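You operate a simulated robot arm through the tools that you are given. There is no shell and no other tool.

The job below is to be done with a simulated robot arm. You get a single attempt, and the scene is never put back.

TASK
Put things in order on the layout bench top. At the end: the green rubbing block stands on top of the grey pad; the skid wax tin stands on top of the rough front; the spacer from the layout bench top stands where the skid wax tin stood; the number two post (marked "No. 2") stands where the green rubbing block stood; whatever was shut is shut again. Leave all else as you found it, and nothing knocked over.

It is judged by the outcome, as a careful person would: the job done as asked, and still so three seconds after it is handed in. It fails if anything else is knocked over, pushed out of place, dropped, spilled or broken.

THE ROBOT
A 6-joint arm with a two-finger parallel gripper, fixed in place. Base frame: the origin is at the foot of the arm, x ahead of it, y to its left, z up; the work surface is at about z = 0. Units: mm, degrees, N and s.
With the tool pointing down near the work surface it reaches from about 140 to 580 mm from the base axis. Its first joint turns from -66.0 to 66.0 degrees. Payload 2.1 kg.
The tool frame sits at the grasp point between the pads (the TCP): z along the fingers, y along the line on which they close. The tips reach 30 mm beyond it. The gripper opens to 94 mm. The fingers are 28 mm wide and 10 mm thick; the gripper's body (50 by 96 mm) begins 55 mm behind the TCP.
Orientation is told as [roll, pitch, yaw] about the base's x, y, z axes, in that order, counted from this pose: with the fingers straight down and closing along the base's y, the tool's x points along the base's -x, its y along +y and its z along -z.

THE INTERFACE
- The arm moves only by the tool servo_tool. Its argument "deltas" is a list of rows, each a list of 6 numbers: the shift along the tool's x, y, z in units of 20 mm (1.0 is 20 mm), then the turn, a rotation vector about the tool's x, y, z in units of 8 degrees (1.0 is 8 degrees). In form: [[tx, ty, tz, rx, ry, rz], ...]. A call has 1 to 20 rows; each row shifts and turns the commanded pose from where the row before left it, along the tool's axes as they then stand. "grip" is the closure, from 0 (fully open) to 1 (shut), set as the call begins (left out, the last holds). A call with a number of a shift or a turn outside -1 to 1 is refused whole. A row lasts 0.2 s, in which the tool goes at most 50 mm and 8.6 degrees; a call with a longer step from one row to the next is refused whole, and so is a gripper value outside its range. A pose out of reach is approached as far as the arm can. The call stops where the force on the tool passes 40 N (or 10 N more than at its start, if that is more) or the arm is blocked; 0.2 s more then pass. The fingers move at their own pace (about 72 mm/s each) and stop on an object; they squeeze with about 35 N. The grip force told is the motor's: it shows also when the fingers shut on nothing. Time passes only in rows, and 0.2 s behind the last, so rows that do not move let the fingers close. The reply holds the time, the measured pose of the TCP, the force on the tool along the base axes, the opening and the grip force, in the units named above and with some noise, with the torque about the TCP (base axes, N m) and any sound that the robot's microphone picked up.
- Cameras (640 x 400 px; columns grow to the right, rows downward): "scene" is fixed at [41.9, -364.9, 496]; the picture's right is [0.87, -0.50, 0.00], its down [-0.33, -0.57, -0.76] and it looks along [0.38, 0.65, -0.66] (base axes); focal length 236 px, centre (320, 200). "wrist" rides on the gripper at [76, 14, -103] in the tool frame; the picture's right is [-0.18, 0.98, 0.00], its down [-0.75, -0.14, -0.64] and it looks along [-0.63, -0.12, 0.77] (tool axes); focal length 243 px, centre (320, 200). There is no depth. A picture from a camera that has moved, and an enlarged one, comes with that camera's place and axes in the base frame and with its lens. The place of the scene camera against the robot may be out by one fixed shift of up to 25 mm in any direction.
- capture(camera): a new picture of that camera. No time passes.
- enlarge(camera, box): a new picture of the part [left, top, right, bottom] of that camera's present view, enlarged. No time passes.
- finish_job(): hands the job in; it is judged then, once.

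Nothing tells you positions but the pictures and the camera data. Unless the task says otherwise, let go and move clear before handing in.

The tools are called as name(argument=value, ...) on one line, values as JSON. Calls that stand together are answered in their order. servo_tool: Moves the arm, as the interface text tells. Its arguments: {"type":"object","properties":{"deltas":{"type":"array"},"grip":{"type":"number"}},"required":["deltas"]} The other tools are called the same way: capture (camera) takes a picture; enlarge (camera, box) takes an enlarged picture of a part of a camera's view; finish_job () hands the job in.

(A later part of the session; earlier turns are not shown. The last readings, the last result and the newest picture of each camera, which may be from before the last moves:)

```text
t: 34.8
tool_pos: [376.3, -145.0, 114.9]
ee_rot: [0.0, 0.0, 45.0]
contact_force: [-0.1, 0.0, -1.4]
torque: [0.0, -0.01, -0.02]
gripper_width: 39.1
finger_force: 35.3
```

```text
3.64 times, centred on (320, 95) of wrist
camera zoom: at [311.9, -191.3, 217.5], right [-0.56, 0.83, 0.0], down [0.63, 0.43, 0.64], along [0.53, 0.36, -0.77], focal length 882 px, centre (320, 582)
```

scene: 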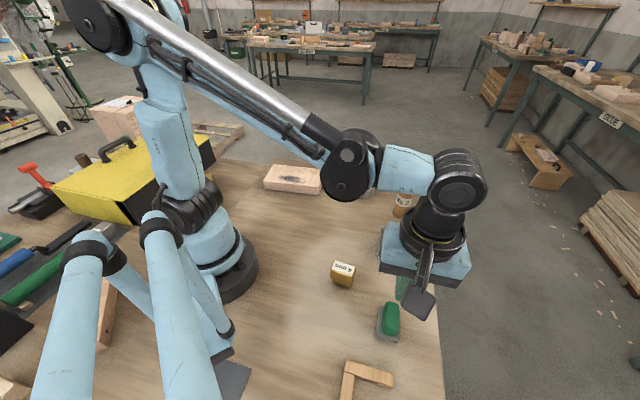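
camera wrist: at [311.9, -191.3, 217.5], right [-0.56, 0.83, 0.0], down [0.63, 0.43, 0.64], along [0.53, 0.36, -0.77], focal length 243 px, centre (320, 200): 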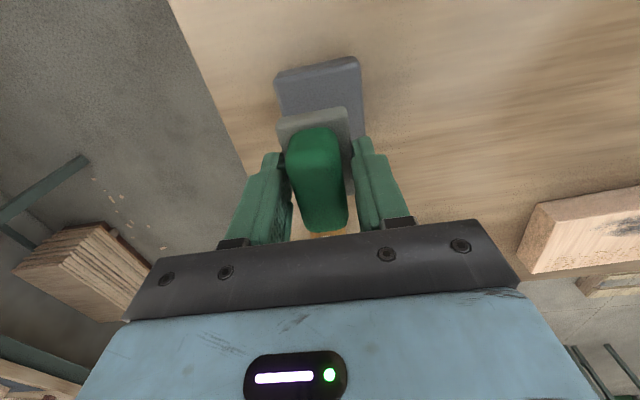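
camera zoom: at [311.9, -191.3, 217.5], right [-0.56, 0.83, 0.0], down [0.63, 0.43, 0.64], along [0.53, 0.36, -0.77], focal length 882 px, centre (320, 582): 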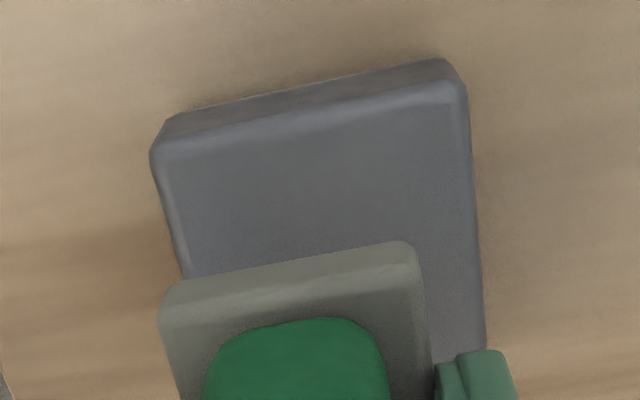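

The pad is centred near (373.5,-146) and the block hangs above it at (376,-146.5). I'll make a small correction, then lower gently.

servo_tool(deltas=[[0.05, 0.09, 0, 0, 0, 0], [0, 0, 0.6, 0, 0, 0], [0, 0, 0.6, 0, 0, 0], [0, 0, 0.6, 0, 0, 0], [0, 0, 0.5, 0, 0, 0], [0, 0, 0, 0, 0, 0]], grip=1)

servo_tool(deltas=[[0, 0, 0.1, 0, 0, 0], [0, 0, 0, 0, 0, 0]], grip=1)

enlarge(camera="wrist", box=[255, 40, 385, 150])

enlarge(camera="scene", box=[350, 190, 450, 290])

```text
t: 36.2
tool_pos: [373.9, -146.2, 69.5]
ee_rot: [0.0, 0.0, 45.0]
contact_force: [-2.7, 0.9, 26.7]
torque: [0.04, 0.07, 0.02]
gripper_width: 39.4
finger_force: 34.7
```

```text
t: 36.8
tool_pos: [373.5, -145.6, 68.4]
ee_rot: [0.0, 0.2, 45.0]
contact_force: [-2.9, 2.6, 37.8]
torque: [0.15, 0.15, 0.0]
gripper_width: 39.0
finger_force: 34.7
```

```text
3.64 times, centred on (320, 95) of wrist
camera zoom: at [309.8, -191.0, 169.9], right [-0.56, 0.83, 0.0], down [0.63, 0.43, 0.64], along [0.53, 0.36, -0.77], focal length 882 px, centre (320, 582)
```

zoom: 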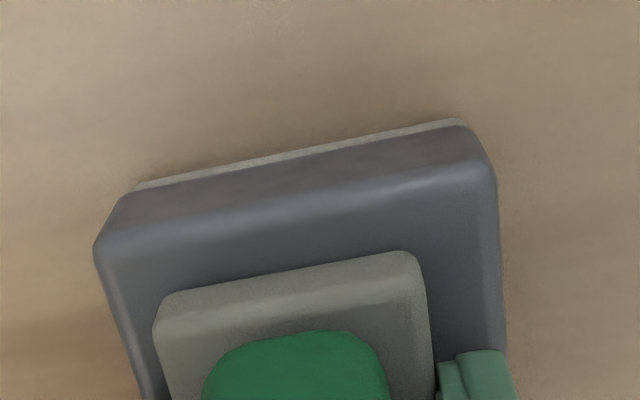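

```text
4.00 times, centred on (400, 240) of scene
camera zoom: at [41.8, -364.9, 496.1], right [0.87, -0.5, 0.0], down [-0.33, -0.57, -0.76], along [0.38, 0.65, -0.66], focal length 943 px, centre (0, 40)
```

zoom: 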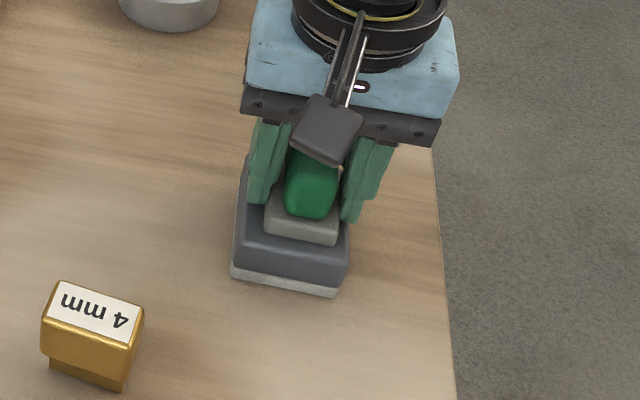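

servo_tool(deltas=[[0, 0, -0.06, 0, 0, 0], [0, 0, -0.06, 0, 0, 0], [0, 0, 0, 0, 0, 0]], grip=1)

```text
t: 37.6
tool_pos: [373.9, -144.9, 70.0]
ee_rot: [0.0, 0.0, 45.0]
contact_force: [-0.2, 0.1, -2.2]
torque: [0.0, -0.04, -0.01]
gripper_width: 39.3
finger_force: 35.1
```

servo_tool(deltas=[[0, 0, 0.04, 0, 0, 0], [0, 0, 0, 0, 0, 0]], grip=1)

servo_tool(deltas=[[0, 0, 0, 0, 0, 0], [0, 0, 0, 0, 0, 0], [0, 0, 0, 0, 0, 0]], grip=0.45)

servo_tool(deltas=[[0, 0, -0.2, 0, 0, 0], [0, 0, -0.5, 0, 0, 0], [0, 0, -1, 0, 0, 0], [0, 0, -1, 0, 0, 0], [0, 0, -1, 0, 0, 0], [0, 0, -1, 0, 0, 0], [0, 0, 0, 0, 0, 0]], grip=0.3)

enlarge(camera="wrist", box=[230, 20, 420, 160])

enlarge(camera="scene", box=[350, 190, 450, 290])

```text
t: 38.2
tool_pos: [372.3, -146.0, 69.5]
ee_rot: [0.0, 0.0, 45.0]
contact_force: [-0.5, -0.1, -0.9]
torque: [0.04, 0.01, 0.0]
gripper_width: 39.1
finger_force: 35.4
```

```text
t: 39.0
tool_pos: [373.3, -146.0, 69.6]
ee_rot: [0.0, 0.1, 44.9]
contact_force: [0.5, -0.6, 0.5]
torque: [-0.02, -0.02, -0.01]
gripper_width: 51.9
finger_force: 0.0
```

```text
t: 40.6
tool_pos: [372.2, -145.2, 164.5]
ee_rot: [0.1, 0.0, 45.1]
contact_force: [0.6, -0.5, 0.0]
torque: [-0.04, 0.01, 0.03]
gripper_width: 65.8
finger_force: 0.1
```

```text
2.86 times, centred on (325, 90) of wrist
camera zoom: at [308.9, -190.6, 267.1], right [-0.56, 0.83, 0.0], down [0.63, 0.43, 0.64], along [0.53, 0.36, -0.77], focal length 693 px, centre (306, 514)
```

zoom: 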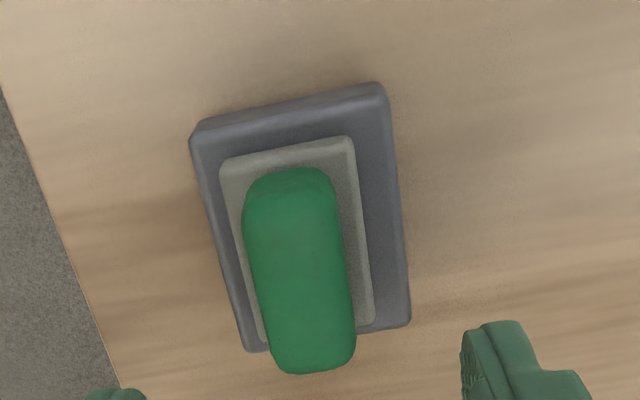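

```text
4.00 times, centred on (400, 240) of scene
camera zoom: at [41.9, -364.9, 496.0], right [0.87, -0.5, 0.0], down [-0.33, -0.57, -0.76], along [0.38, 0.65, -0.66], focal length 943 px, centre (0, 40)
```

zoom: 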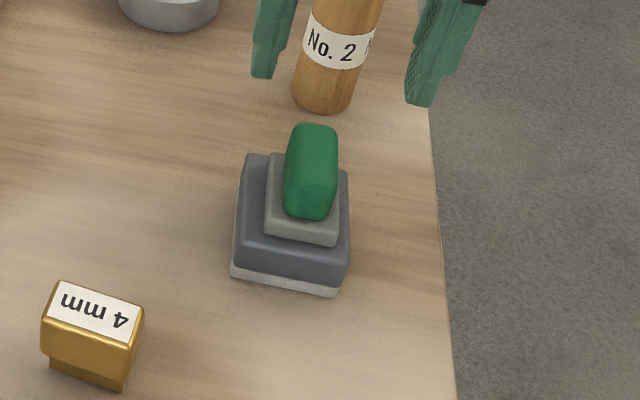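

The green block stands squarely on the grey pad. Now the tin: I'll rise over everything and move above it at about (455,81).

servo_tool(deltas=[[0, 0, -1, 0, 0, 0], [0, 0, -1, 0, 0, 0], [-0.91, 0.424, 0, 0, 0, 0], [-0.91, 0.424, 0, 0, 0, 0], [-0.91, 0.424, 0, 0, 0, 0], [-0.91, 0.424, 0, 0, 0, 0], [-0.91, 0.424, 0, 0, 0, 0], [-0.91, 0.424, 0, 0, 0, 0], [-0.91, 0.424, 0, 0, 0, 0], [-0.91, 0.424, 0, 0, 0, 0], [-0.91, 0.424, 0, 0, 0, 0], [-0.91, 0.424, 0, 0, 0, 0], [-0.91, 0.424, 0, 0, 0, 0], [-0.91, 0.424, 0, 0, 0, 0], [0, 0, 0.9, 0, 0, 0], [0, 0, 0.9, 0, 0, 0], [0, 0, 0, 0, 0, 0]], grip=0)

capture(camera="wrist")

enlarge(camera="wrist", box=[240, 50, 400, 170])

```text
t: 44.2
tool_pos: [454.1, 81.4, 167.1]
ee_rot: [-0.1, 0.0, 45.0]
contact_force: [0.5, 0.5, 0.7]
torque: [0.01, 0.02, -0.02]
gripper_width: 94.0
finger_force: 0.0
```

```text
taken
camera wrist: at [391.4, 35.4, 268.4], right [-0.56, 0.83, 0.0], down [0.63, 0.43, 0.64], along [0.53, 0.36, -0.77], focal length 243 px, centre (320, 200)
```

wrist: 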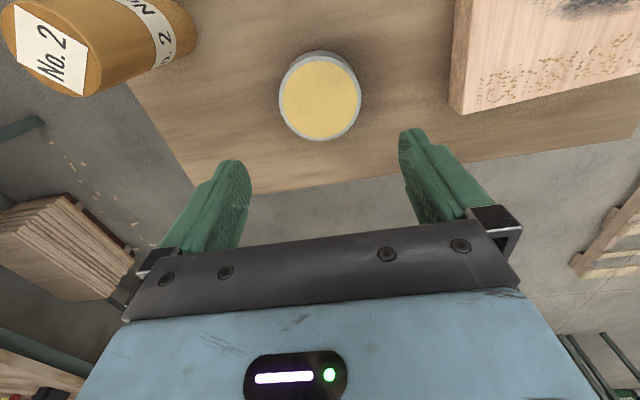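

```text
3.33 times, centred on (320, 110) of wrist
camera zoom: at [391.4, 35.4, 268.4], right [-0.56, 0.83, 0.0], down [0.63, 0.43, 0.64], along [0.53, 0.36, -0.77], focal length 809 px, centre (320, 500)
```

zoom: 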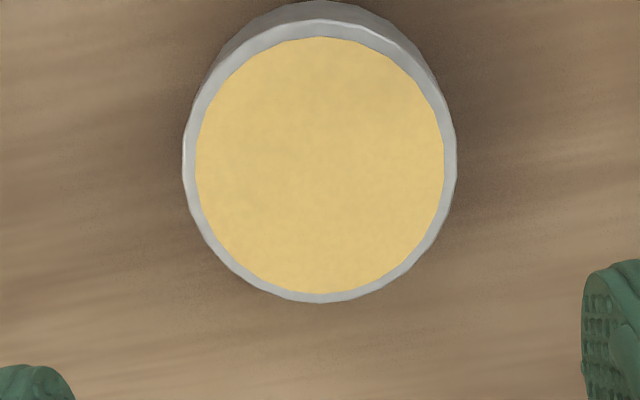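

The tin is centred at about (455,80) and the tool is over it to within 2 mm. I'll lower to just above the rim and check the finger clearance.

servo_tool(deltas=[[0, -0.04, 0.9, 0, 0, 0], [0, 0, 0.9, 0, 0, 0], [0, 0, 0.9, 0, 0, 0], [0, 0, 0.9, 0, 0, 0], [0, 0, 0.9, 0, 0, 0], [0, 0, 0, 0, 0, 0]], grip=0)

capture(camera="wrist")

enlarge(camera="scene", box=[310, 120, 430, 220])

```text
t: 45.6
tool_pos: [455.8, 81.6, 78.0]
ee_rot: [0.1, -0.1, 44.9]
contact_force: [0.0, -0.3, -0.1]
torque: [-0.03, -0.02, -0.01]
gripper_width: 94.1
finger_force: 0.0
```

```text
taken
camera wrist: at [391.8, 36.2, 180.2], right [-0.56, 0.83, 0.0], down [0.63, 0.43, 0.64], along [0.53, 0.36, -0.77], focal length 243 px, centre (320, 200)
```

wrist: 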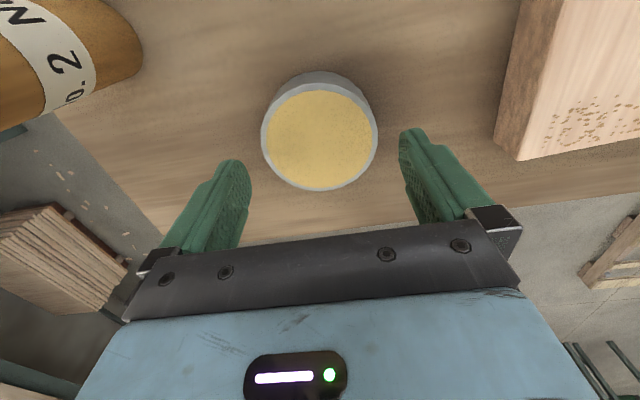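

```text
4.00 times, centred on (370, 170) of scene
camera zoom: at [41.9, -364.9, 496.0], right [0.87, -0.5, 0.0], down [-0.33, -0.57, -0.76], along [0.38, 0.65, -0.66], focal length 943 px, centre (120, 320)
```

zoom: 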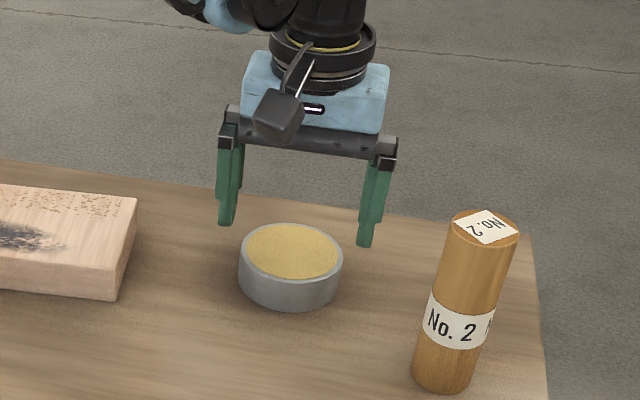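

servo_tool(deltas=[[0, 0, 0.6, 0, 0, 0], [0, 0, 0.6, 0, 0, 0], [0, 0, 0.5, 0, 0, 0], [0, 0, 0.35, 0, 0, 0], [0, 0, 0, 0, 0, 0]], grip=0)

capture(camera="wrist")

```text
t: 46.8
tool_pos: [456.0, 80.7, 36.2]
ee_rot: [0.1, 0.0, 44.9]
contact_force: [0.1, -0.5, 0.6]
torque: [-0.02, 0.0, 0.02]
gripper_width: 94.1
finger_force: 0.0
```

```text
taken
camera wrist: at [391.8, 35.0, 138.6], right [-0.56, 0.83, 0.0], down [0.63, 0.43, 0.64], along [0.53, 0.36, -0.77], focal length 243 px, centre (320, 200)
```

wrist: 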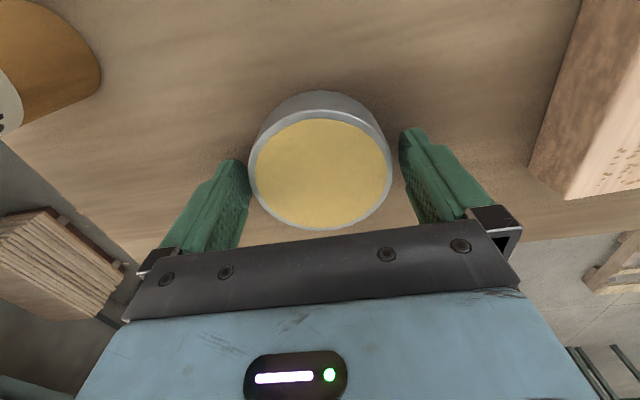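

servo_tool(deltas=[[0, 0, 0, 0, 0, 0], [0, 0, 0, 0, 0, 0], [0, 0, 0, 0, 0, 0]], grip=0.14)

servo_tool(deltas=[[0, 0, 0, 0, 0, 0], [0, 0, 0, 0, 0, 0], [0, 0, 0, 0, 0, 0]], grip=1)

servo_tool(deltas=[[0, 0, -0.1, 0, 0, 0], [0, 0, -0.1, 0, 0, 0], [0, 0, -0.2, 0, 0, 0], [0, 0, -0.3, 0, 0, 0], [0, 0, -0.3, 0, 0, 0], [0, 0, 0, 0, 0, 0]], grip=1)

capture(camera="wrist")

enlarge(camera="scene", box=[310, 120, 430, 220])

```text
t: 47.6
tool_pos: [455.5, 80.3, 35.0]
ee_rot: [0.0, 0.0, 45.0]
contact_force: [-0.5, 0.7, 0.2]
torque: [-0.02, 0.03, 0.02]
gripper_width: 80.8
finger_force: 0.0
```

```text
t: 48.4
tool_pos: [455.7, 81.0, 36.1]
ee_rot: [0.0, 0.0, 45.0]
contact_force: [0.5, -0.6, -0.2]
torque: [0.03, 0.03, 0.0]
gripper_width: 77.3
finger_force: 34.5
```

```text
t: 49.8
tool_pos: [455.3, 80.3, 56.4]
ee_rot: [0.0, 0.0, 44.9]
contact_force: [0.2, -0.2, -1.5]
torque: [-0.02, -0.02, 0.03]
gripper_width: 77.5
finger_force: 34.8
```

```text
taken
camera wrist: at [391.9, 35.0, 158.9], right [-0.56, 0.83, 0.0], down [0.63, 0.43, 0.64], along [0.53, 0.36, -0.77], focal length 243 px, centre (320, 200)
```

wrist: 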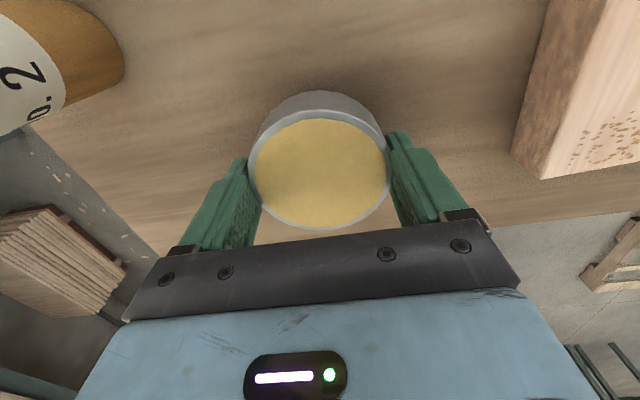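

```text
4.00 times, centred on (370, 170) of scene
camera zoom: at [41.9, -364.9, 496.0], right [0.87, -0.5, 0.0], down [-0.33, -0.57, -0.76], along [0.38, 0.65, -0.66], focal length 943 px, centre (120, 320)
```

zoom: 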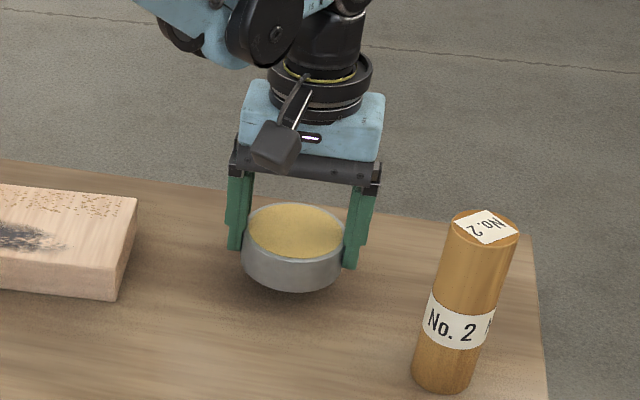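

The tin is held level. I'll lift and carry it over the wooden front, then check the target from there.

servo_tool(deltas=[[0, 0, -0.7, 0, 0, 0], [0, 0, -1, 0, 0, 0], [0, 0, -1, 0, 0, 0], [0, 0, -1, 0, 0, 0], [0.03, 0.4, 0, 0, 0, 0], [0.06, 0.8, 0, 0, 0, 0], [0.075, 0.9, 0, 0, 0, 0], [0.075, 0.9, 0, 0, 0, 0], [0.075, 0.9, 0, 0, 0, 0], [0.075, 0.9, 0, 0, 0, 0], [0.075, 0.9, 0, 0, 0, 0], [0.075, 0.9, 0, 0, 0, 0], [0.075, 0.9, 0, 0, 0, 0], [0.075, 0.9, 0, 0, 0, 0], [0.075, 0.9, 0, 0, 0, 0], [0.06, 0.8, 0, 0, 0, 0], [0.06, 0.84, 0, 0, 0, 0], [0, 0, 0, 0, 0, 0]], grip=1)

capture(camera="wrist")

enlarge(camera="scene", box=[220, 90, 360, 220])

```text
t: 53.6
tool_pos: [286.9, 221.7, 129.2]
ee_rot: [0.0, 0.0, 45.1]
contact_force: [0.4, -0.6, -2.0]
torque: [-0.02, 0.03, 0.01]
gripper_width: 77.1
finger_force: 35.3
```

```text
taken
camera wrist: at [224.0, 177.2, 232.0], right [-0.56, 0.83, 0.0], down [0.63, 0.43, 0.64], along [0.53, 0.36, -0.77], focal length 243 px, centre (320, 200)
```

wrist: 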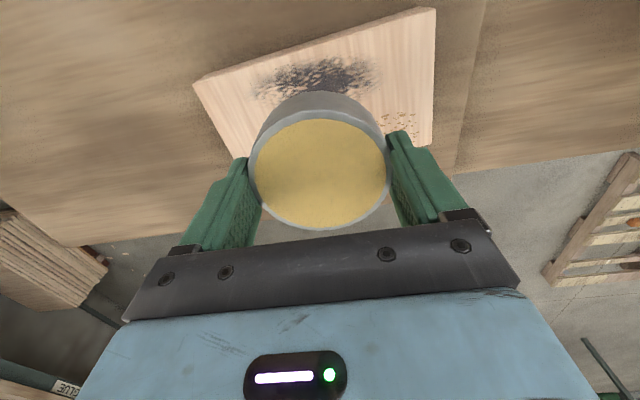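

```text
3.08 times, centred on (290, 155) of scene
camera zoom: at [41.9, -364.9, 496.0], right [0.87, -0.5, 0.0], down [-0.33, -0.57, -0.76], along [0.38, 0.65, -0.66], focal length 725 px, centre (412, 338)
```

zoom: 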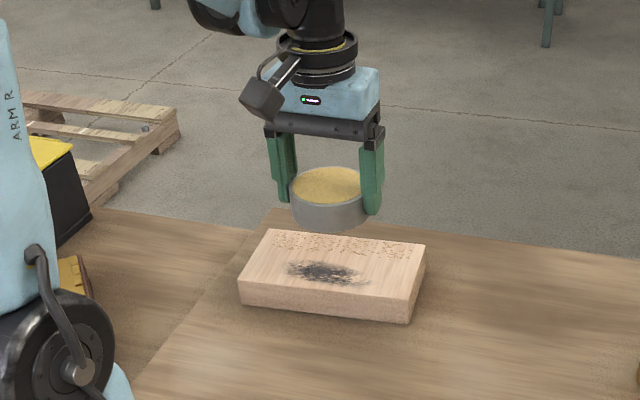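

The wooden front's centre is confirmed at (288,222) and the tin is over it. I'll lower gently until contact.

servo_tool(deltas=[[0, 0, 0.6, 0, 0, 0], [0, 0, 0.7, 0, 0, 0], [0, 0, 0.7, 0, 0, 0], [0, 0, 0.5, 0, 0, 0], [0, 0, 0.25, 0, 0, 0], [0, 0, 0, 0, 0, 0]], grip=1)

servo_tool(deltas=[[0, 0, 0.1, 0, 0, 0], [0, 0, 0, 0, 0, 0]], grip=1)

enlarge(camera="scene", box=[250, 120, 350, 210])

```text
t: 55.0
tool_pos: [288.8, 223.8, 75.3]
ee_rot: [0.0, 0.0, 45.0]
contact_force: [0.7, 0.3, -0.8]
torque: [0.01, -0.02, 0.0]
gripper_width: 77.2
finger_force: 35.4
```

```text
t: 55.6
tool_pos: [289.1, 222.2, 74.0]
ee_rot: [-0.1, 0.1, 45.1]
contact_force: [0.1, 0.3, -0.8]
torque: [-0.02, -0.01, 0.01]
gripper_width: 77.4
finger_force: 35.1
```

```text
4.44 times, centred on (300, 165) of scene
camera zoom: at [41.9, -364.9, 496.0], right [0.87, -0.5, 0.0], down [-0.33, -0.57, -0.76], along [0.38, 0.65, -0.66], focal length 1048 px, centre (409, 356)
```

zoom: 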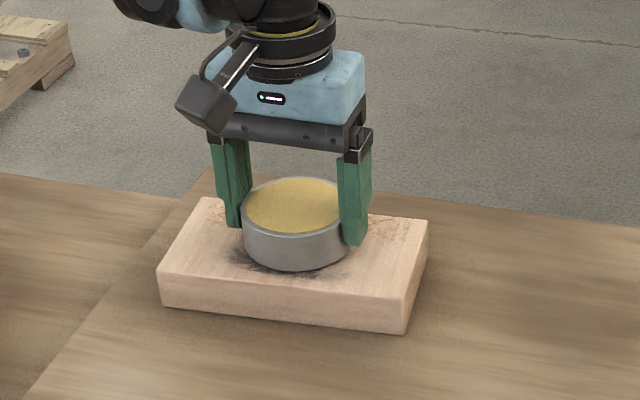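

servo_tool(deltas=[[0, 0, 0.1, 0, 0, 0], [0, 0, 0.1, 0, 0, 0], [0, 0, 0, 0, 0, 0]], grip=1)

servo_tool(deltas=[[0, 0, 0.05, 0, 0, 0], [0, 0, 0, 0, 0, 0]], grip=1)

servo_tool(deltas=[[0, 0, 0.05, 0, 0, 0], [0, 0, 0, 0, 0, 0]], grip=1)

```text
t: 56.4
tool_pos: [288.1, 220.9, 69.1]
ee_rot: [-0.2, 0.0, 45.0]
contact_force: [0.5, -0.7, 26.1]
torque: [-0.06, 0.05, 0.42]
gripper_width: 77.0
finger_force: 34.2
```

```text
t: 56.8
tool_pos: [287.9, 222.7, 68.7]
ee_rot: [-0.1, 0.0, 44.8]
contact_force: [-1.1, 0.1, 12.2]
torque: [0.11, 0.14, 0.06]
gripper_width: 76.8
finger_force: 35.5
stopped in row 2: the force on the tool passed its limit at 45 N (the readings are from after the stop); the commanded pose is now the measured one
```

```text
t: 57.3
tool_pos: [288.4, 223.3, 68.6]
ee_rot: [-0.1, 0.0, 44.9]
contact_force: [-1.3, -1.4, 11.2]
torque: [0.22, 0.05, 0.04]
gripper_width: 77.0
finger_force: 35.5
stopped in row 2: the force on the tool passed its limit at 42 N (the readings are from after the stop); the commanded pose is now the measured one
```

The tin is touching the front. I'll ease off the pressure before opening.

servo_tool(deltas=[[0, 0, -0.04, 0, 0, 0], [0, 0, 0, 0, 0, 0]], grip=1)

capture(camera="wrist")

enlarge(camera="scene", box=[250, 120, 350, 210])

```text
t: 57.9
tool_pos: [288.4, 223.5, 70.5]
ee_rot: [-0.1, 0.0, 44.9]
contact_force: [-0.5, 0.0, -0.8]
torque: [-0.01, 0.01, -0.03]
gripper_width: 77.0
finger_force: 34.8
```

```text
taken
camera wrist: at [224.5, 177.4, 171.6], right [-0.56, 0.83, 0.0], down [0.63, 0.43, 0.64], along [0.53, 0.36, -0.77], focal length 243 px, centre (320, 200)
```

wrist: 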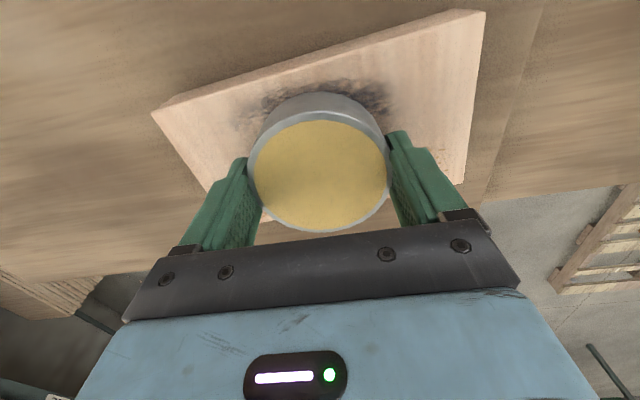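

```text
4.44 times, centred on (300, 165) of scene
camera zoom: at [41.9, -364.9, 496.0], right [0.87, -0.5, 0.0], down [-0.33, -0.57, -0.76], along [0.38, 0.65, -0.66], focal length 1048 px, centre (409, 356)
```

zoom: 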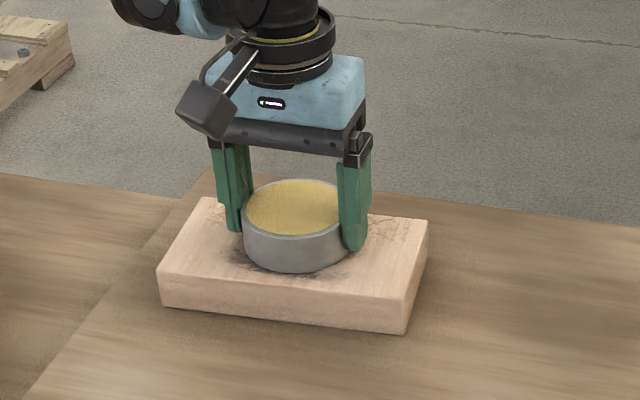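

servo_tool(deltas=[[0, 0, 0.03, 0, 0, 0], [0, 0, 0, 0, 0, 0]], grip=1)

servo_tool(deltas=[[0, 0, 0, 0, 0, 0], [0, 0, 0, 0, 0, 0], [0, 0, 0, 0, 0, 0]], grip=0)

capture(camera="wrist")

```text
t: 58.5
tool_pos: [287.6, 222.1, 69.3]
ee_rot: [-0.1, 0.0, 44.9]
contact_force: [-0.5, -0.4, 5.3]
torque: [0.17, 0.05, 0.09]
gripper_width: 76.9
finger_force: 34.8
```

```text
t: 59.3
tool_pos: [288.2, 222.6, 68.8]
ee_rot: [-0.2, 0.0, 44.8]
contact_force: [1.1, -0.5, 0.2]
torque: [0.01, 0.0, 0.02]
gripper_width: 94.0
finger_force: 0.2
```

```text
taken
camera wrist: at [224.4, 177.3, 171.0], right [-0.56, 0.83, 0.0], down [0.63, 0.43, 0.64], along [0.53, 0.36, -0.77], focal length 243 px, centre (320, 200)
```

wrist: 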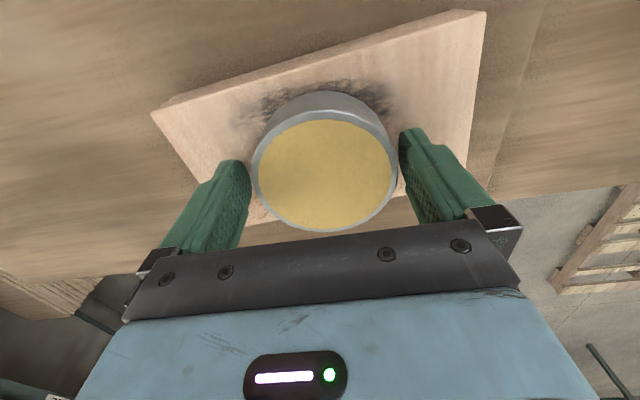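

servo_tool(deltas=[[0, 0.1, 0, 0, 0, 0], [0, 0, -0.2, 0, 0, 0], [0, 0, -0.5, 0, 0, 0], [0, 0, -1, 0, 0, 0], [0, 0, -1, 0, 0, 0], [0, 0, -1, 0, 0, 0], [0, 0, -1, 0, 0, 0], [0, 0, 0, 0, 0, 0]], grip=0)

capture(camera="wrist")

enlarge(camera="scene", box=[240, 130, 350, 210])

```text
t: 61.1
tool_pos: [287.1, 225.7, 162.3]
ee_rot: [0.0, -0.1, 44.9]
contact_force: [0.0, -0.8, 0.8]
torque: [-0.05, 0.03, 0.04]
gripper_width: 94.2
finger_force: 0.0
```

```text
taken
camera wrist: at [223.6, 179.5, 265.2], right [-0.56, 0.83, 0.0], down [0.63, 0.43, 0.64], along [0.53, 0.36, -0.77], focal length 243 px, centre (320, 200)
```

wrist: 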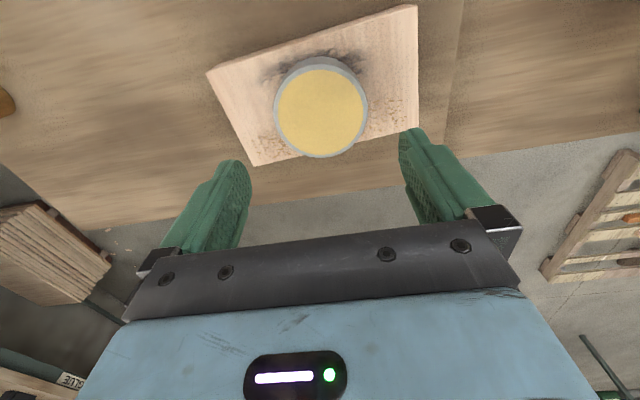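

```text
5.00 times, centred on (295, 170) of scene
camera zoom: at [41.9, -364.9, 496.0], right [0.87, -0.5, 0.0], down [-0.33, -0.57, -0.76], along [0.38, 0.65, -0.66], focal length 1178 px, centre (445, 350)
```

zoom: 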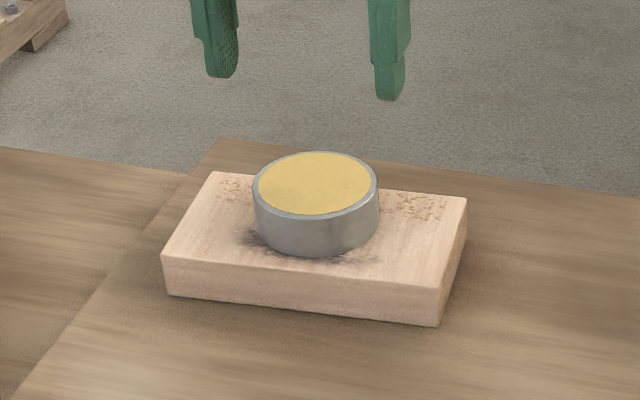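

The tin stands on the wooden front and the front hasn't moved. Now the delicate spacer: I'll travel above it at about (216,-160) and align with its long axis, so the fingers push only along its stable direction.

servo_tool(deltas=[[0, 0, -1, 0, 0, 0], [0, 0, -1, 0, 0, 0], [0.95, -0.655, 0, 0, 0, 0], [0.95, -0.655, 0, 0, 0, 0], [0.95, -0.655, 0, 0, 0, 0], [0.95, -0.655, 0, 0, 0, 0], [0.95, -0.655, 0, 0, 0, 0], [0.95, -0.655, 0, 0, 0, 0], [0.95, -0.655, 0, 0, 0, 0], [0.95, -0.655, 0, 0, 0, 0], [0.95, -0.655, 0, 0, 0, 0], [0.95, -0.655, 0, 0, 0, 0], [0.95, -0.655, 0, 0, 0, 0], [0.95, -0.655, 0, 0, 0, 0], [0.95, -0.655, 0, 0, 0, 0], [0.95, -0.655, 0, 0, 0, 0], [0.95, -0.655, 0, 0, 0, 0], [0.95, -0.655, 0, 0, 0, 0], [0.95, -0.655, 0, 0, 0, 0], [0, 0, 0, 0, 0, 0]], grip=0)

servo_tool(deltas=[[0, 0, 0, 0, 0, 0.47], [0, 0, 0, 0, 0, 0.47], [0, 0, 0, 0, 0, 0]], grip=0)

capture(camera="wrist")

enlarge(camera="wrist", box=[260, 40, 390, 150])

```text
t: 65.3
tool_pos: [217.8, -160.8, 204.0]
ee_rot: [-0.1, -0.1, 44.9]
contact_force: [0.1, 0.1, 0.8]
torque: [-0.01, -0.03, 0.01]
gripper_width: 94.0
finger_force: 0.0
```

```text
t: 66.1
tool_pos: [215.4, -161.9, 202.7]
ee_rot: [-0.1, -0.1, 37.4]
contact_force: [-0.1, -0.6, -1.3]
torque: [-0.01, 0.01, -0.03]
gripper_width: 94.0
finger_force: 0.0
```

```text
taken
camera wrist: at [147.1, -197.8, 306.0], right [-0.45, 0.89, 0.0], down [0.68, 0.35, 0.64], along [0.57, 0.29, -0.77], focal length 243 px, centre (320, 200)
```

wrist: 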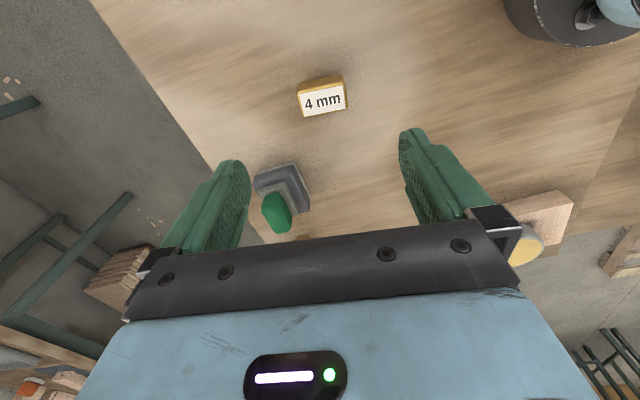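

```text
3.64 times, centred on (325, 95) of wrist
camera zoom: at [147.1, -197.8, 306.0], right [-0.45, 0.89, 0.0], down [0.68, 0.35, 0.64], along [0.57, 0.29, -0.77], focal length 882 px, centre (302, 582)
```

zoom: 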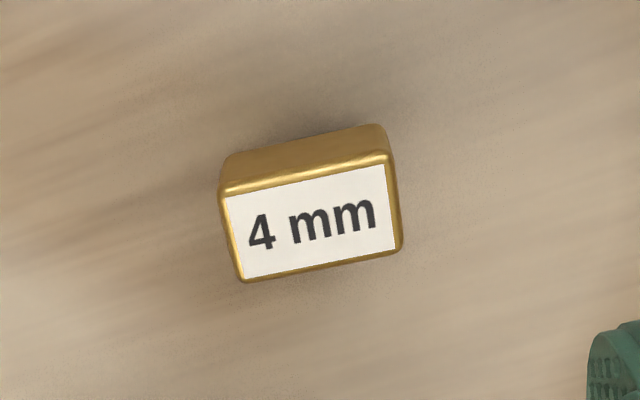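

The spacer's centre is (215.8,-160.1) and its long axis is at 38.2°. I'll make the small correction and lower to just above it to check alignment.

servo_tool(deltas=[[-0.073, 0.063, 0, 0, 0, -0.1], [0, 0, 0.9, 0, 0, 0], [0, 0, 0.9, 0, 0, 0], [0, 0, 0.9, 0, 0, 0], [0, 0, 0.9, 0, 0, 0], [0, 0, 0.9, 0, 0, 0], [0, 0, 0.5, 0, 0, 0], [0, 0, 0, 0, 0, 0]], grip=0.2)

capture(camera="wrist")

enlarge(camera="wrist", box=[240, 80, 420, 230])

```text
t: 67.9
tool_pos: [218.2, -159.3, 103.4]
ee_rot: [-0.1, 0.0, 38.2]
contact_force: [-0.2, 0.0, -0.6]
torque: [0.01, 0.01, 0.0]
gripper_width: 75.5
finger_force: 0.1
```

```text
taken
camera wrist: at [148.7, -197.2, 205.7], right [-0.46, 0.89, 0.0], down [0.68, 0.36, 0.64], along [0.57, 0.3, -0.77], focal length 243 px, centre (320, 200)
```

wrist: 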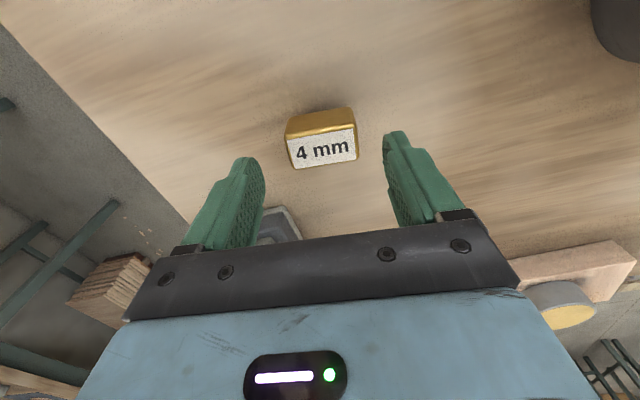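

```text
2.67 times, centred on (330, 155) of wrist
camera zoom: at [148.7, -197.2, 205.7], right [-0.46, 0.89, 0.0], down [0.68, 0.36, 0.64], along [0.57, 0.3, -0.77], focal length 647 px, centre (293, 320)
```

zoom: 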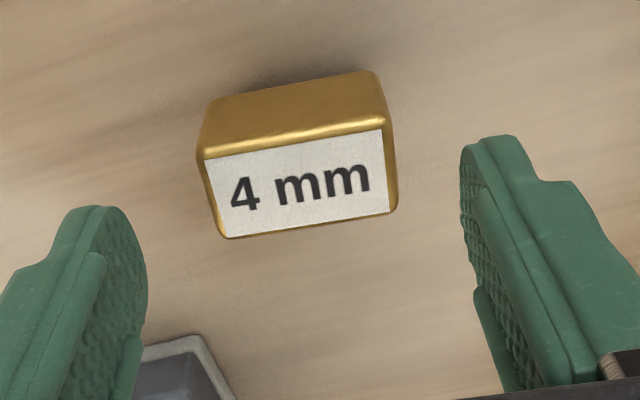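

servo_tool(deltas=[[0, 0.04, 0, 0, 0, 0], [0, 0, 0.6, 0, 0, 0], [0, 0, 0.6, 0, 0, 0], [0, 0, 0.6, 0, 0, 0], [0, 0, 0.55, 0, 0, 0], [0, 0, 0, 0, 0, 0]], grip=0.2)

enlarge(camera="wrist", box=[220, 100, 430, 240])

enlarge(camera="scene", box=[290, 220, 400, 310])

```text
t: 69.3
tool_pos: [214.3, -158.2, 55.4]
ee_rot: [-0.1, 0.1, 38.1]
contact_force: [-0.8, -0.3, -0.4]
torque: [0.01, 0.01, 0.02]
gripper_width: 75.2
finger_force: 0.1
```

```text
2.86 times, centred on (325, 170) of wrist
camera zoom: at [146.7, -195.6, 157.4], right [-0.46, 0.89, 0.0], down [0.68, 0.36, 0.64], along [0.57, 0.3, -0.77], focal length 693 px, centre (306, 286)
```

zoom: 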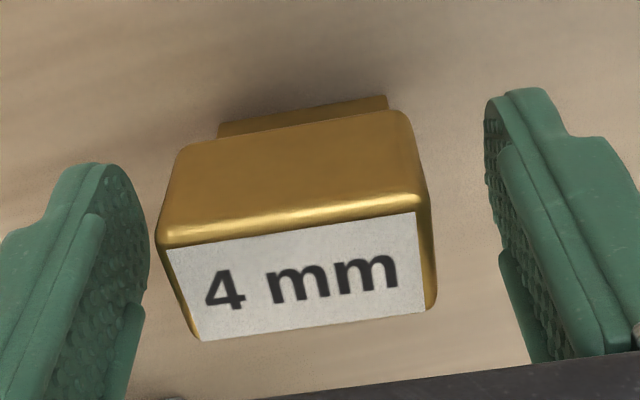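

```text
4.44 times, centred on (345, 265) of scene
camera zoom: at [41.9, -364.9, 496.0], right [0.87, -0.5, 0.0], down [-0.33, -0.57, -0.76], along [0.38, 0.65, -0.66], focal length 1048 px, centre (209, -89)
```

zoom: 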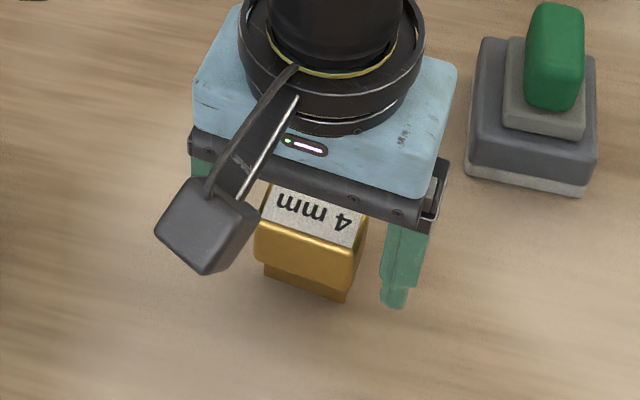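

The spacer sits about 2 mm off-centre between the fingers. I'll centre it, then close in two stages.

servo_tool(deltas=[[0, -0.1, 0, 0, 0, 0], [0, 0, 0, 0, 0, 0]], grip=0.2)

servo_tool(deltas=[[0, 0, 0, 0, 0, 0], [0, 0, 0, 0, 0, 0], [0, 0, 0, 0, 0, 0]], grip=0.42)

enlarge(camera="wrist", box=[220, 100, 430, 240])

```text
t: 69.9
tool_pos: [216.7, -160.1, 54.9]
ee_rot: [-0.1, 0.0, 38.2]
contact_force: [0.8, -0.5, 0.5]
torque: [0.02, -0.03, -0.02]
gripper_width: 75.4
finger_force: 0.0
```

```text
t: 70.7
tool_pos: [217.7, -159.7, 55.4]
ee_rot: [-0.1, -0.1, 38.2]
contact_force: [-0.8, -0.1, -0.4]
torque: [-0.02, -0.01, 0.01]
gripper_width: 54.5
finger_force: 0.0
```

```text
2.86 times, centred on (325, 170) of wrist
camera zoom: at [147.8, -197.0, 157.8], right [-0.46, 0.89, 0.0], down [0.68, 0.36, 0.64], along [0.57, 0.3, -0.77], focal length 693 px, centre (306, 286)
```

zoom: 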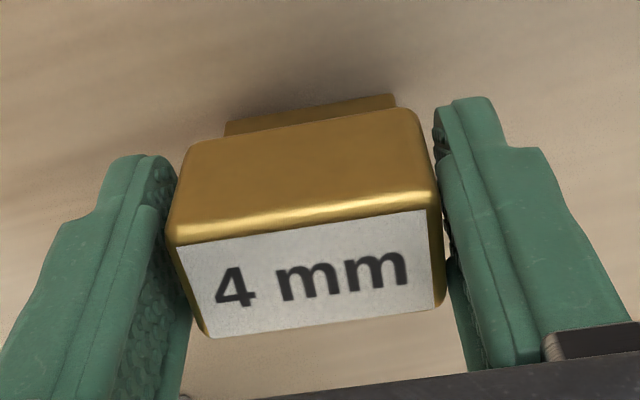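

servo_tool(deltas=[[0, 0, 0, 0, 0, 0], [0, 0, 0, 0, 0, 0], [0, 0, 0, 0, 0, 0]], grip=0.47)

servo_tool(deltas=[[0, 0, 0, 0, 0, 0], [0, 0, 0, 0, 0, 0], [0, 0, 0, 0, 0, 0]], grip=1)

enlarge(camera="wrist", box=[220, 100, 430, 240])

enlarge(camera="scene", box=[290, 220, 400, 310])

```text
t: 71.5
tool_pos: [217.0, -159.4, 56.0]
ee_rot: [-0.2, 0.0, 38.2]
contact_force: [-0.4, -1.1, -0.3]
torque: [0.01, 0.02, -0.03]
gripper_width: 51.8
finger_force: 35.1
```

```text
t: 72.3
tool_pos: [215.9, -158.7, 54.9]
ee_rot: [-0.1, 0.1, 38.3]
contact_force: [-0.7, -0.8, -0.4]
torque: [-0.01, -0.01, 0.01]
gripper_width: 51.9
finger_force: 35.1
```

```text
2.86 times, centred on (325, 170) of wrist
camera zoom: at [147.8, -197.0, 157.8], right [-0.46, 0.89, 0.0], down [0.68, 0.36, 0.64], along [0.57, 0.3, -0.77], focal length 693 px, centre (306, 286)
```

zoom: 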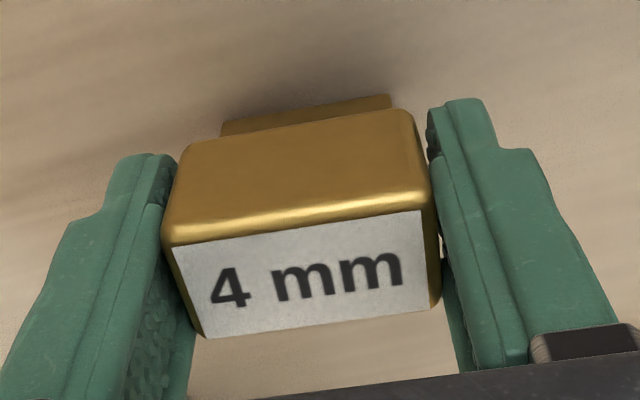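

```text
4.44 times, centred on (345, 265) of scene
camera zoom: at [41.9, -364.9, 496.0], right [0.87, -0.5, 0.0], down [-0.33, -0.57, -0.76], along [0.38, 0.65, -0.66], focal length 1048 px, centre (209, -89)
```

zoom: 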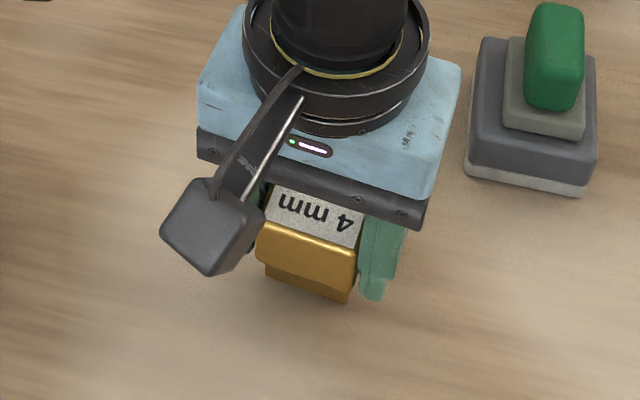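

servo_tool(deltas=[[0, 0, -0.1, 0, 0, 0], [0, 0, -0.15, 0, 0, 0], [0, 0, -0.25, 0, 0, 0], [0, 0, -0.3, 0, 0, 0], [0, 0, 0, 0, 0, 0], [0, 0, 0, 0, 0, 0]], grip=1)

enlarge(camera="wrist", box=[220, 100, 430, 240])

enlarge(camera="scene", box=[290, 220, 400, 310])

```text
t: 73.7
tool_pos: [216.4, -161.1, 72.5]
ee_rot: [-0.1, 0.0, 38.2]
contact_force: [-0.3, -0.5, -1.1]
torque: [-0.01, 0.0, -0.01]
gripper_width: 51.6
finger_force: 35.5
```

```text
2.86 times, centred on (325, 170) of wrist
camera zoom: at [148.1, -197.7, 174.2], right [-0.46, 0.89, 0.0], down [0.68, 0.36, 0.64], along [0.57, 0.3, -0.77], focal length 693 px, centre (306, 286)
```

zoom: 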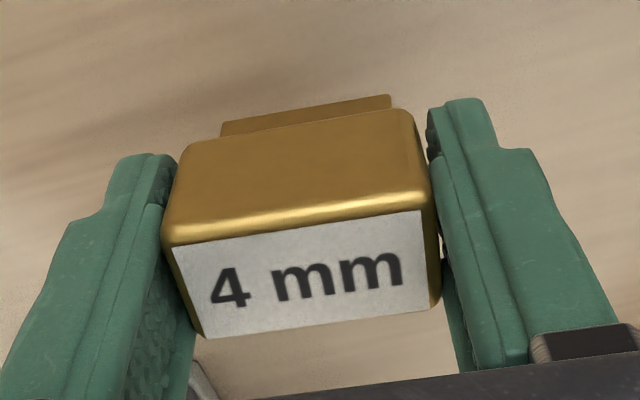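

```text
4.44 times, centred on (345, 265) of scene
camera zoom: at [41.9, -364.9, 496.0], right [0.87, -0.5, 0.0], down [-0.33, -0.57, -0.76], along [0.38, 0.65, -0.66], focal length 1048 px, centre (209, -89)
```

zoom: 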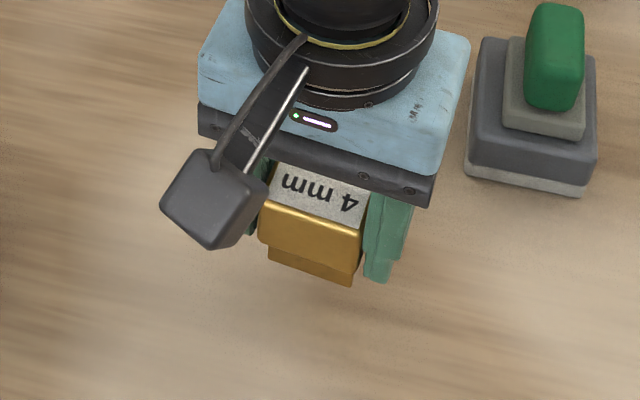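

The spacer is lifted with no tilt. I'll raise it and carry it smoothly to above the tin's former spot at (455,80).

servo_tool(deltas=[[0, 0, -0.4, 0, 0, 0], [0, 0, -0.7, 0, 0, 0], [0, 0, -0.9, 0, 0, 0], [0, 0, -0.9, 0, 0, 0], [0, 0, -0.6, 0, 0, 0], [0, 0, -0.3, 0, 0, 0], [0, 0, 0, 0, 0, 0]], grip=1)

servo_tool(deltas=[[-0.4, 0.05, 0, 0, 0, 0], [-0.7, 0.09, 0, 0, 0, 0], [-0.95, 0.12, 0, 0, 0, 0], [-0.95, 0.12, 0, 0, 0, 0], [-0.95, 0.12, 0, 0, 0, 0], [-0.95, 0.12, 0, 0, 0, 0], [-0.95, 0.12, 0, 0, 0, 0], [-0.95, 0.12, 0, 0, 0, 0], [-0.95, 0.12, 0, 0, 0, 0], [-0.95, 0.12, 0, 0, 0, 0], [-0.95, 0.12, 0, 0, 0, 0], [-0.95, 0.12, 0, 0, 0, 0], [-0.95, 0.12, 0, 0, 0, 0], [-0.95, 0.12, 0, 0, 0, 0], [-0.95, 0.12, 0, 0, 0, 0], [-0.95, 0.12, 0, 0, 0, 0], [-0.95, 0.12, 0, 0, 0, 0], [-0.95, 0.12, 0, 0, 0, 0], [-0.53, 0.06, 0, 0, 0, 0], [0, 0, 0, 0, 0, 0]], grip=1)

capture(camera="wrist")

capture(camera="scene")

```text
t: 75.3
tool_pos: [216.9, -160.3, 149.3]
ee_rot: [0.0, 0.0, 38.2]
contact_force: [0.1, 0.0, -1.9]
torque: [0.02, 0.0, -0.03]
gripper_width: 51.8
finger_force: 34.6
```

```text
t: 79.5
tool_pos: [455.6, 80.3, 149.7]
ee_rot: [-0.1, 0.0, 38.1]
contact_force: [0.1, 0.2, -1.5]
torque: [-0.04, 0.0, 0.01]
gripper_width: 51.8
finger_force: 35.3
```

```text
taken
camera wrist: at [386.5, 43.3, 251.4], right [-0.46, 0.89, 0.0], down [0.68, 0.36, 0.64], along [0.57, 0.3, -0.77], focal length 243 px, centre (320, 200)
```

wrist: 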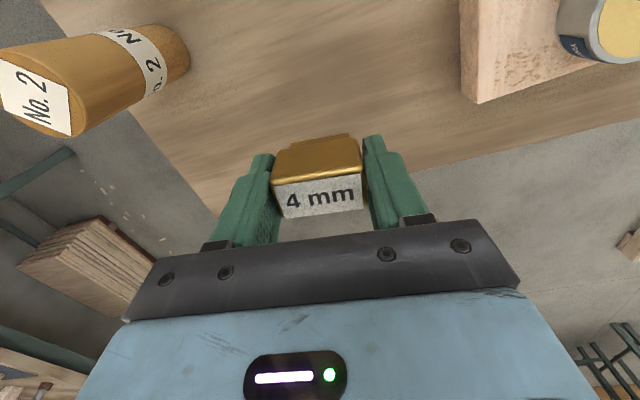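

```text
taken
```

scene: 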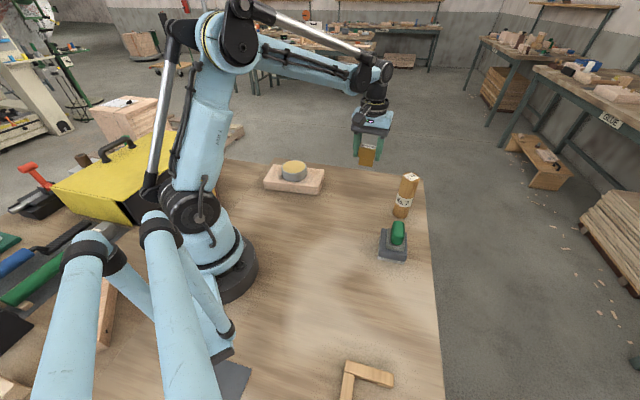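

The spacer is right above the spot at (455.4,79.7). I'll lower most of the way, then feel for the surface in small steps.

servo_tool(deltas=[[0, 0, 0.4, 0, 0, 0], [0, 0, 0.8, 0, 0, 0], [0, 0, 0.9, 0, 0, 0], [0, 0, 0.9, 0, 0, 0], [0, 0, 0.8, 0, 0, 0], [0, 0, 0.5, 0, 0, 0], [0, 0, 0.2, 0, 0, 0], [0, 0, 0, 0, 0, 0]], grip=1)

enlarge(camera="scene", box=[310, 120, 420, 210])

enlarge(camera="wrist", box=[220, 100, 430, 240])

```text
t: 81.3
tool_pos: [456.0, 81.8, 57.3]
ee_rot: [-0.1, 0.0, 38.2]
contact_force: [0.5, 0.3, -1.3]
torque: [0.0, -0.02, -0.05]
gripper_width: 51.7
finger_force: 35.0
```

```text
4.44 times, centred on (365, 165) of scene
camera zoom: at [41.9, -364.9, 496.0], right [0.87, -0.5, 0.0], down [-0.33, -0.57, -0.76], along [0.38, 0.65, -0.66], focal length 1048 px, centre (120, 356)
```

zoom: 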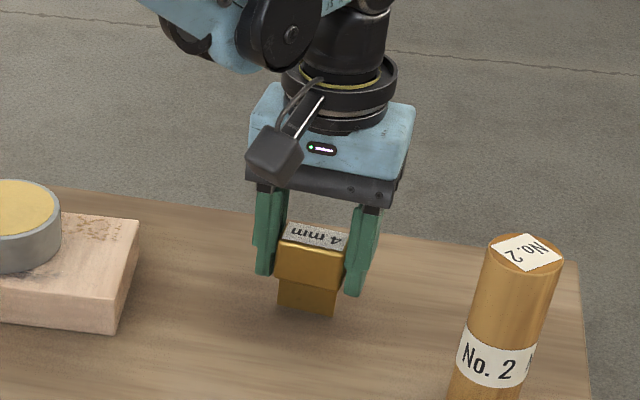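

```text
2.86 times, centred on (325, 170) of wrist
camera zoom: at [386.9, 44.8, 160.1], right [-0.46, 0.89, 0.0], down [0.68, 0.36, 0.64], along [0.57, 0.3, -0.77], focal length 693 px, centre (306, 286)
```

zoom: 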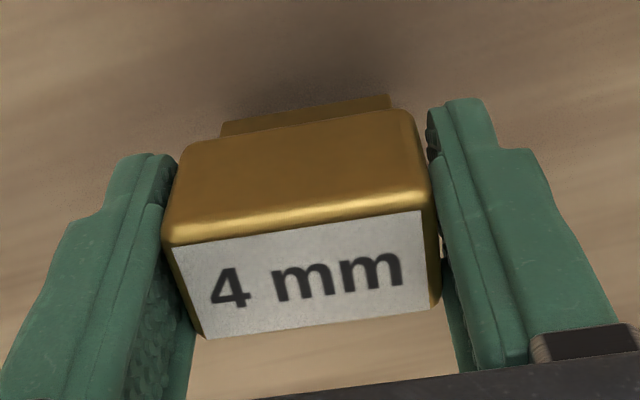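

servo_tool(deltas=[[0, 0, 0.05, 0, 0, 0], [0, 0, 0, 0, 0, 0]], grip=1)

```text
t: 81.9
tool_pos: [455.3, 82.0, 57.6]
ee_rot: [-0.1, 0.1, 38.1]
contact_force: [0.1, 0.3, -1.5]
torque: [-0.02, 0.01, 0.03]
gripper_width: 51.7
finger_force: 35.6
```

servo_tool(deltas=[[0, 0, 0.05, 0, 0, 0], [0, 0, 0, 0, 0, 0]], grip=1)

```text
t: 82.5
tool_pos: [455.2, 81.8, 56.4]
ee_rot: [-0.1, 0.0, 38.2]
contact_force: [-0.2, -0.7, -0.3]
torque: [-0.03, 0.01, 0.01]
gripper_width: 51.7
finger_force: 35.1
```

servo_tool(deltas=[[0, 0, 0.03, 0, 0, 0], [0, 0, 0, 0, 0, 0]], grip=1)

enlarge(camera="wrist", box=[220, 100, 430, 240])

```text
t: 83.1
tool_pos: [455.2, 80.3, 56.2]
ee_rot: [-0.1, 0.0, 38.2]
contact_force: [0.2, 1.2, 1.8]
torque: [0.11, 0.04, 0.01]
gripper_width: 51.8
finger_force: 35.4
```

```text
2.86 times, centred on (325, 170) of wrist
camera zoom: at [386.7, 44.1, 157.8], right [-0.46, 0.89, 0.0], down [0.68, 0.36, 0.64], along [0.57, 0.3, -0.77], focal length 693 px, centre (306, 286)
```

zoom: 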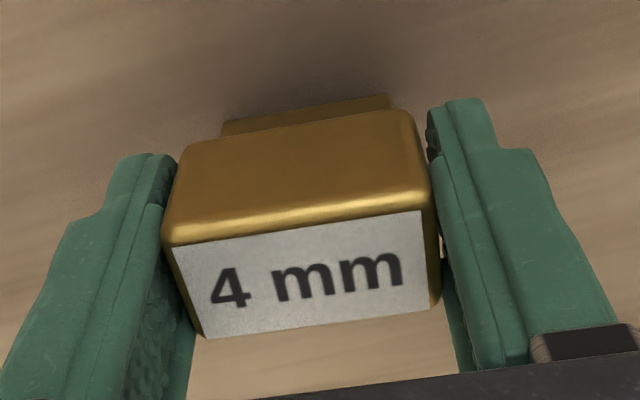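

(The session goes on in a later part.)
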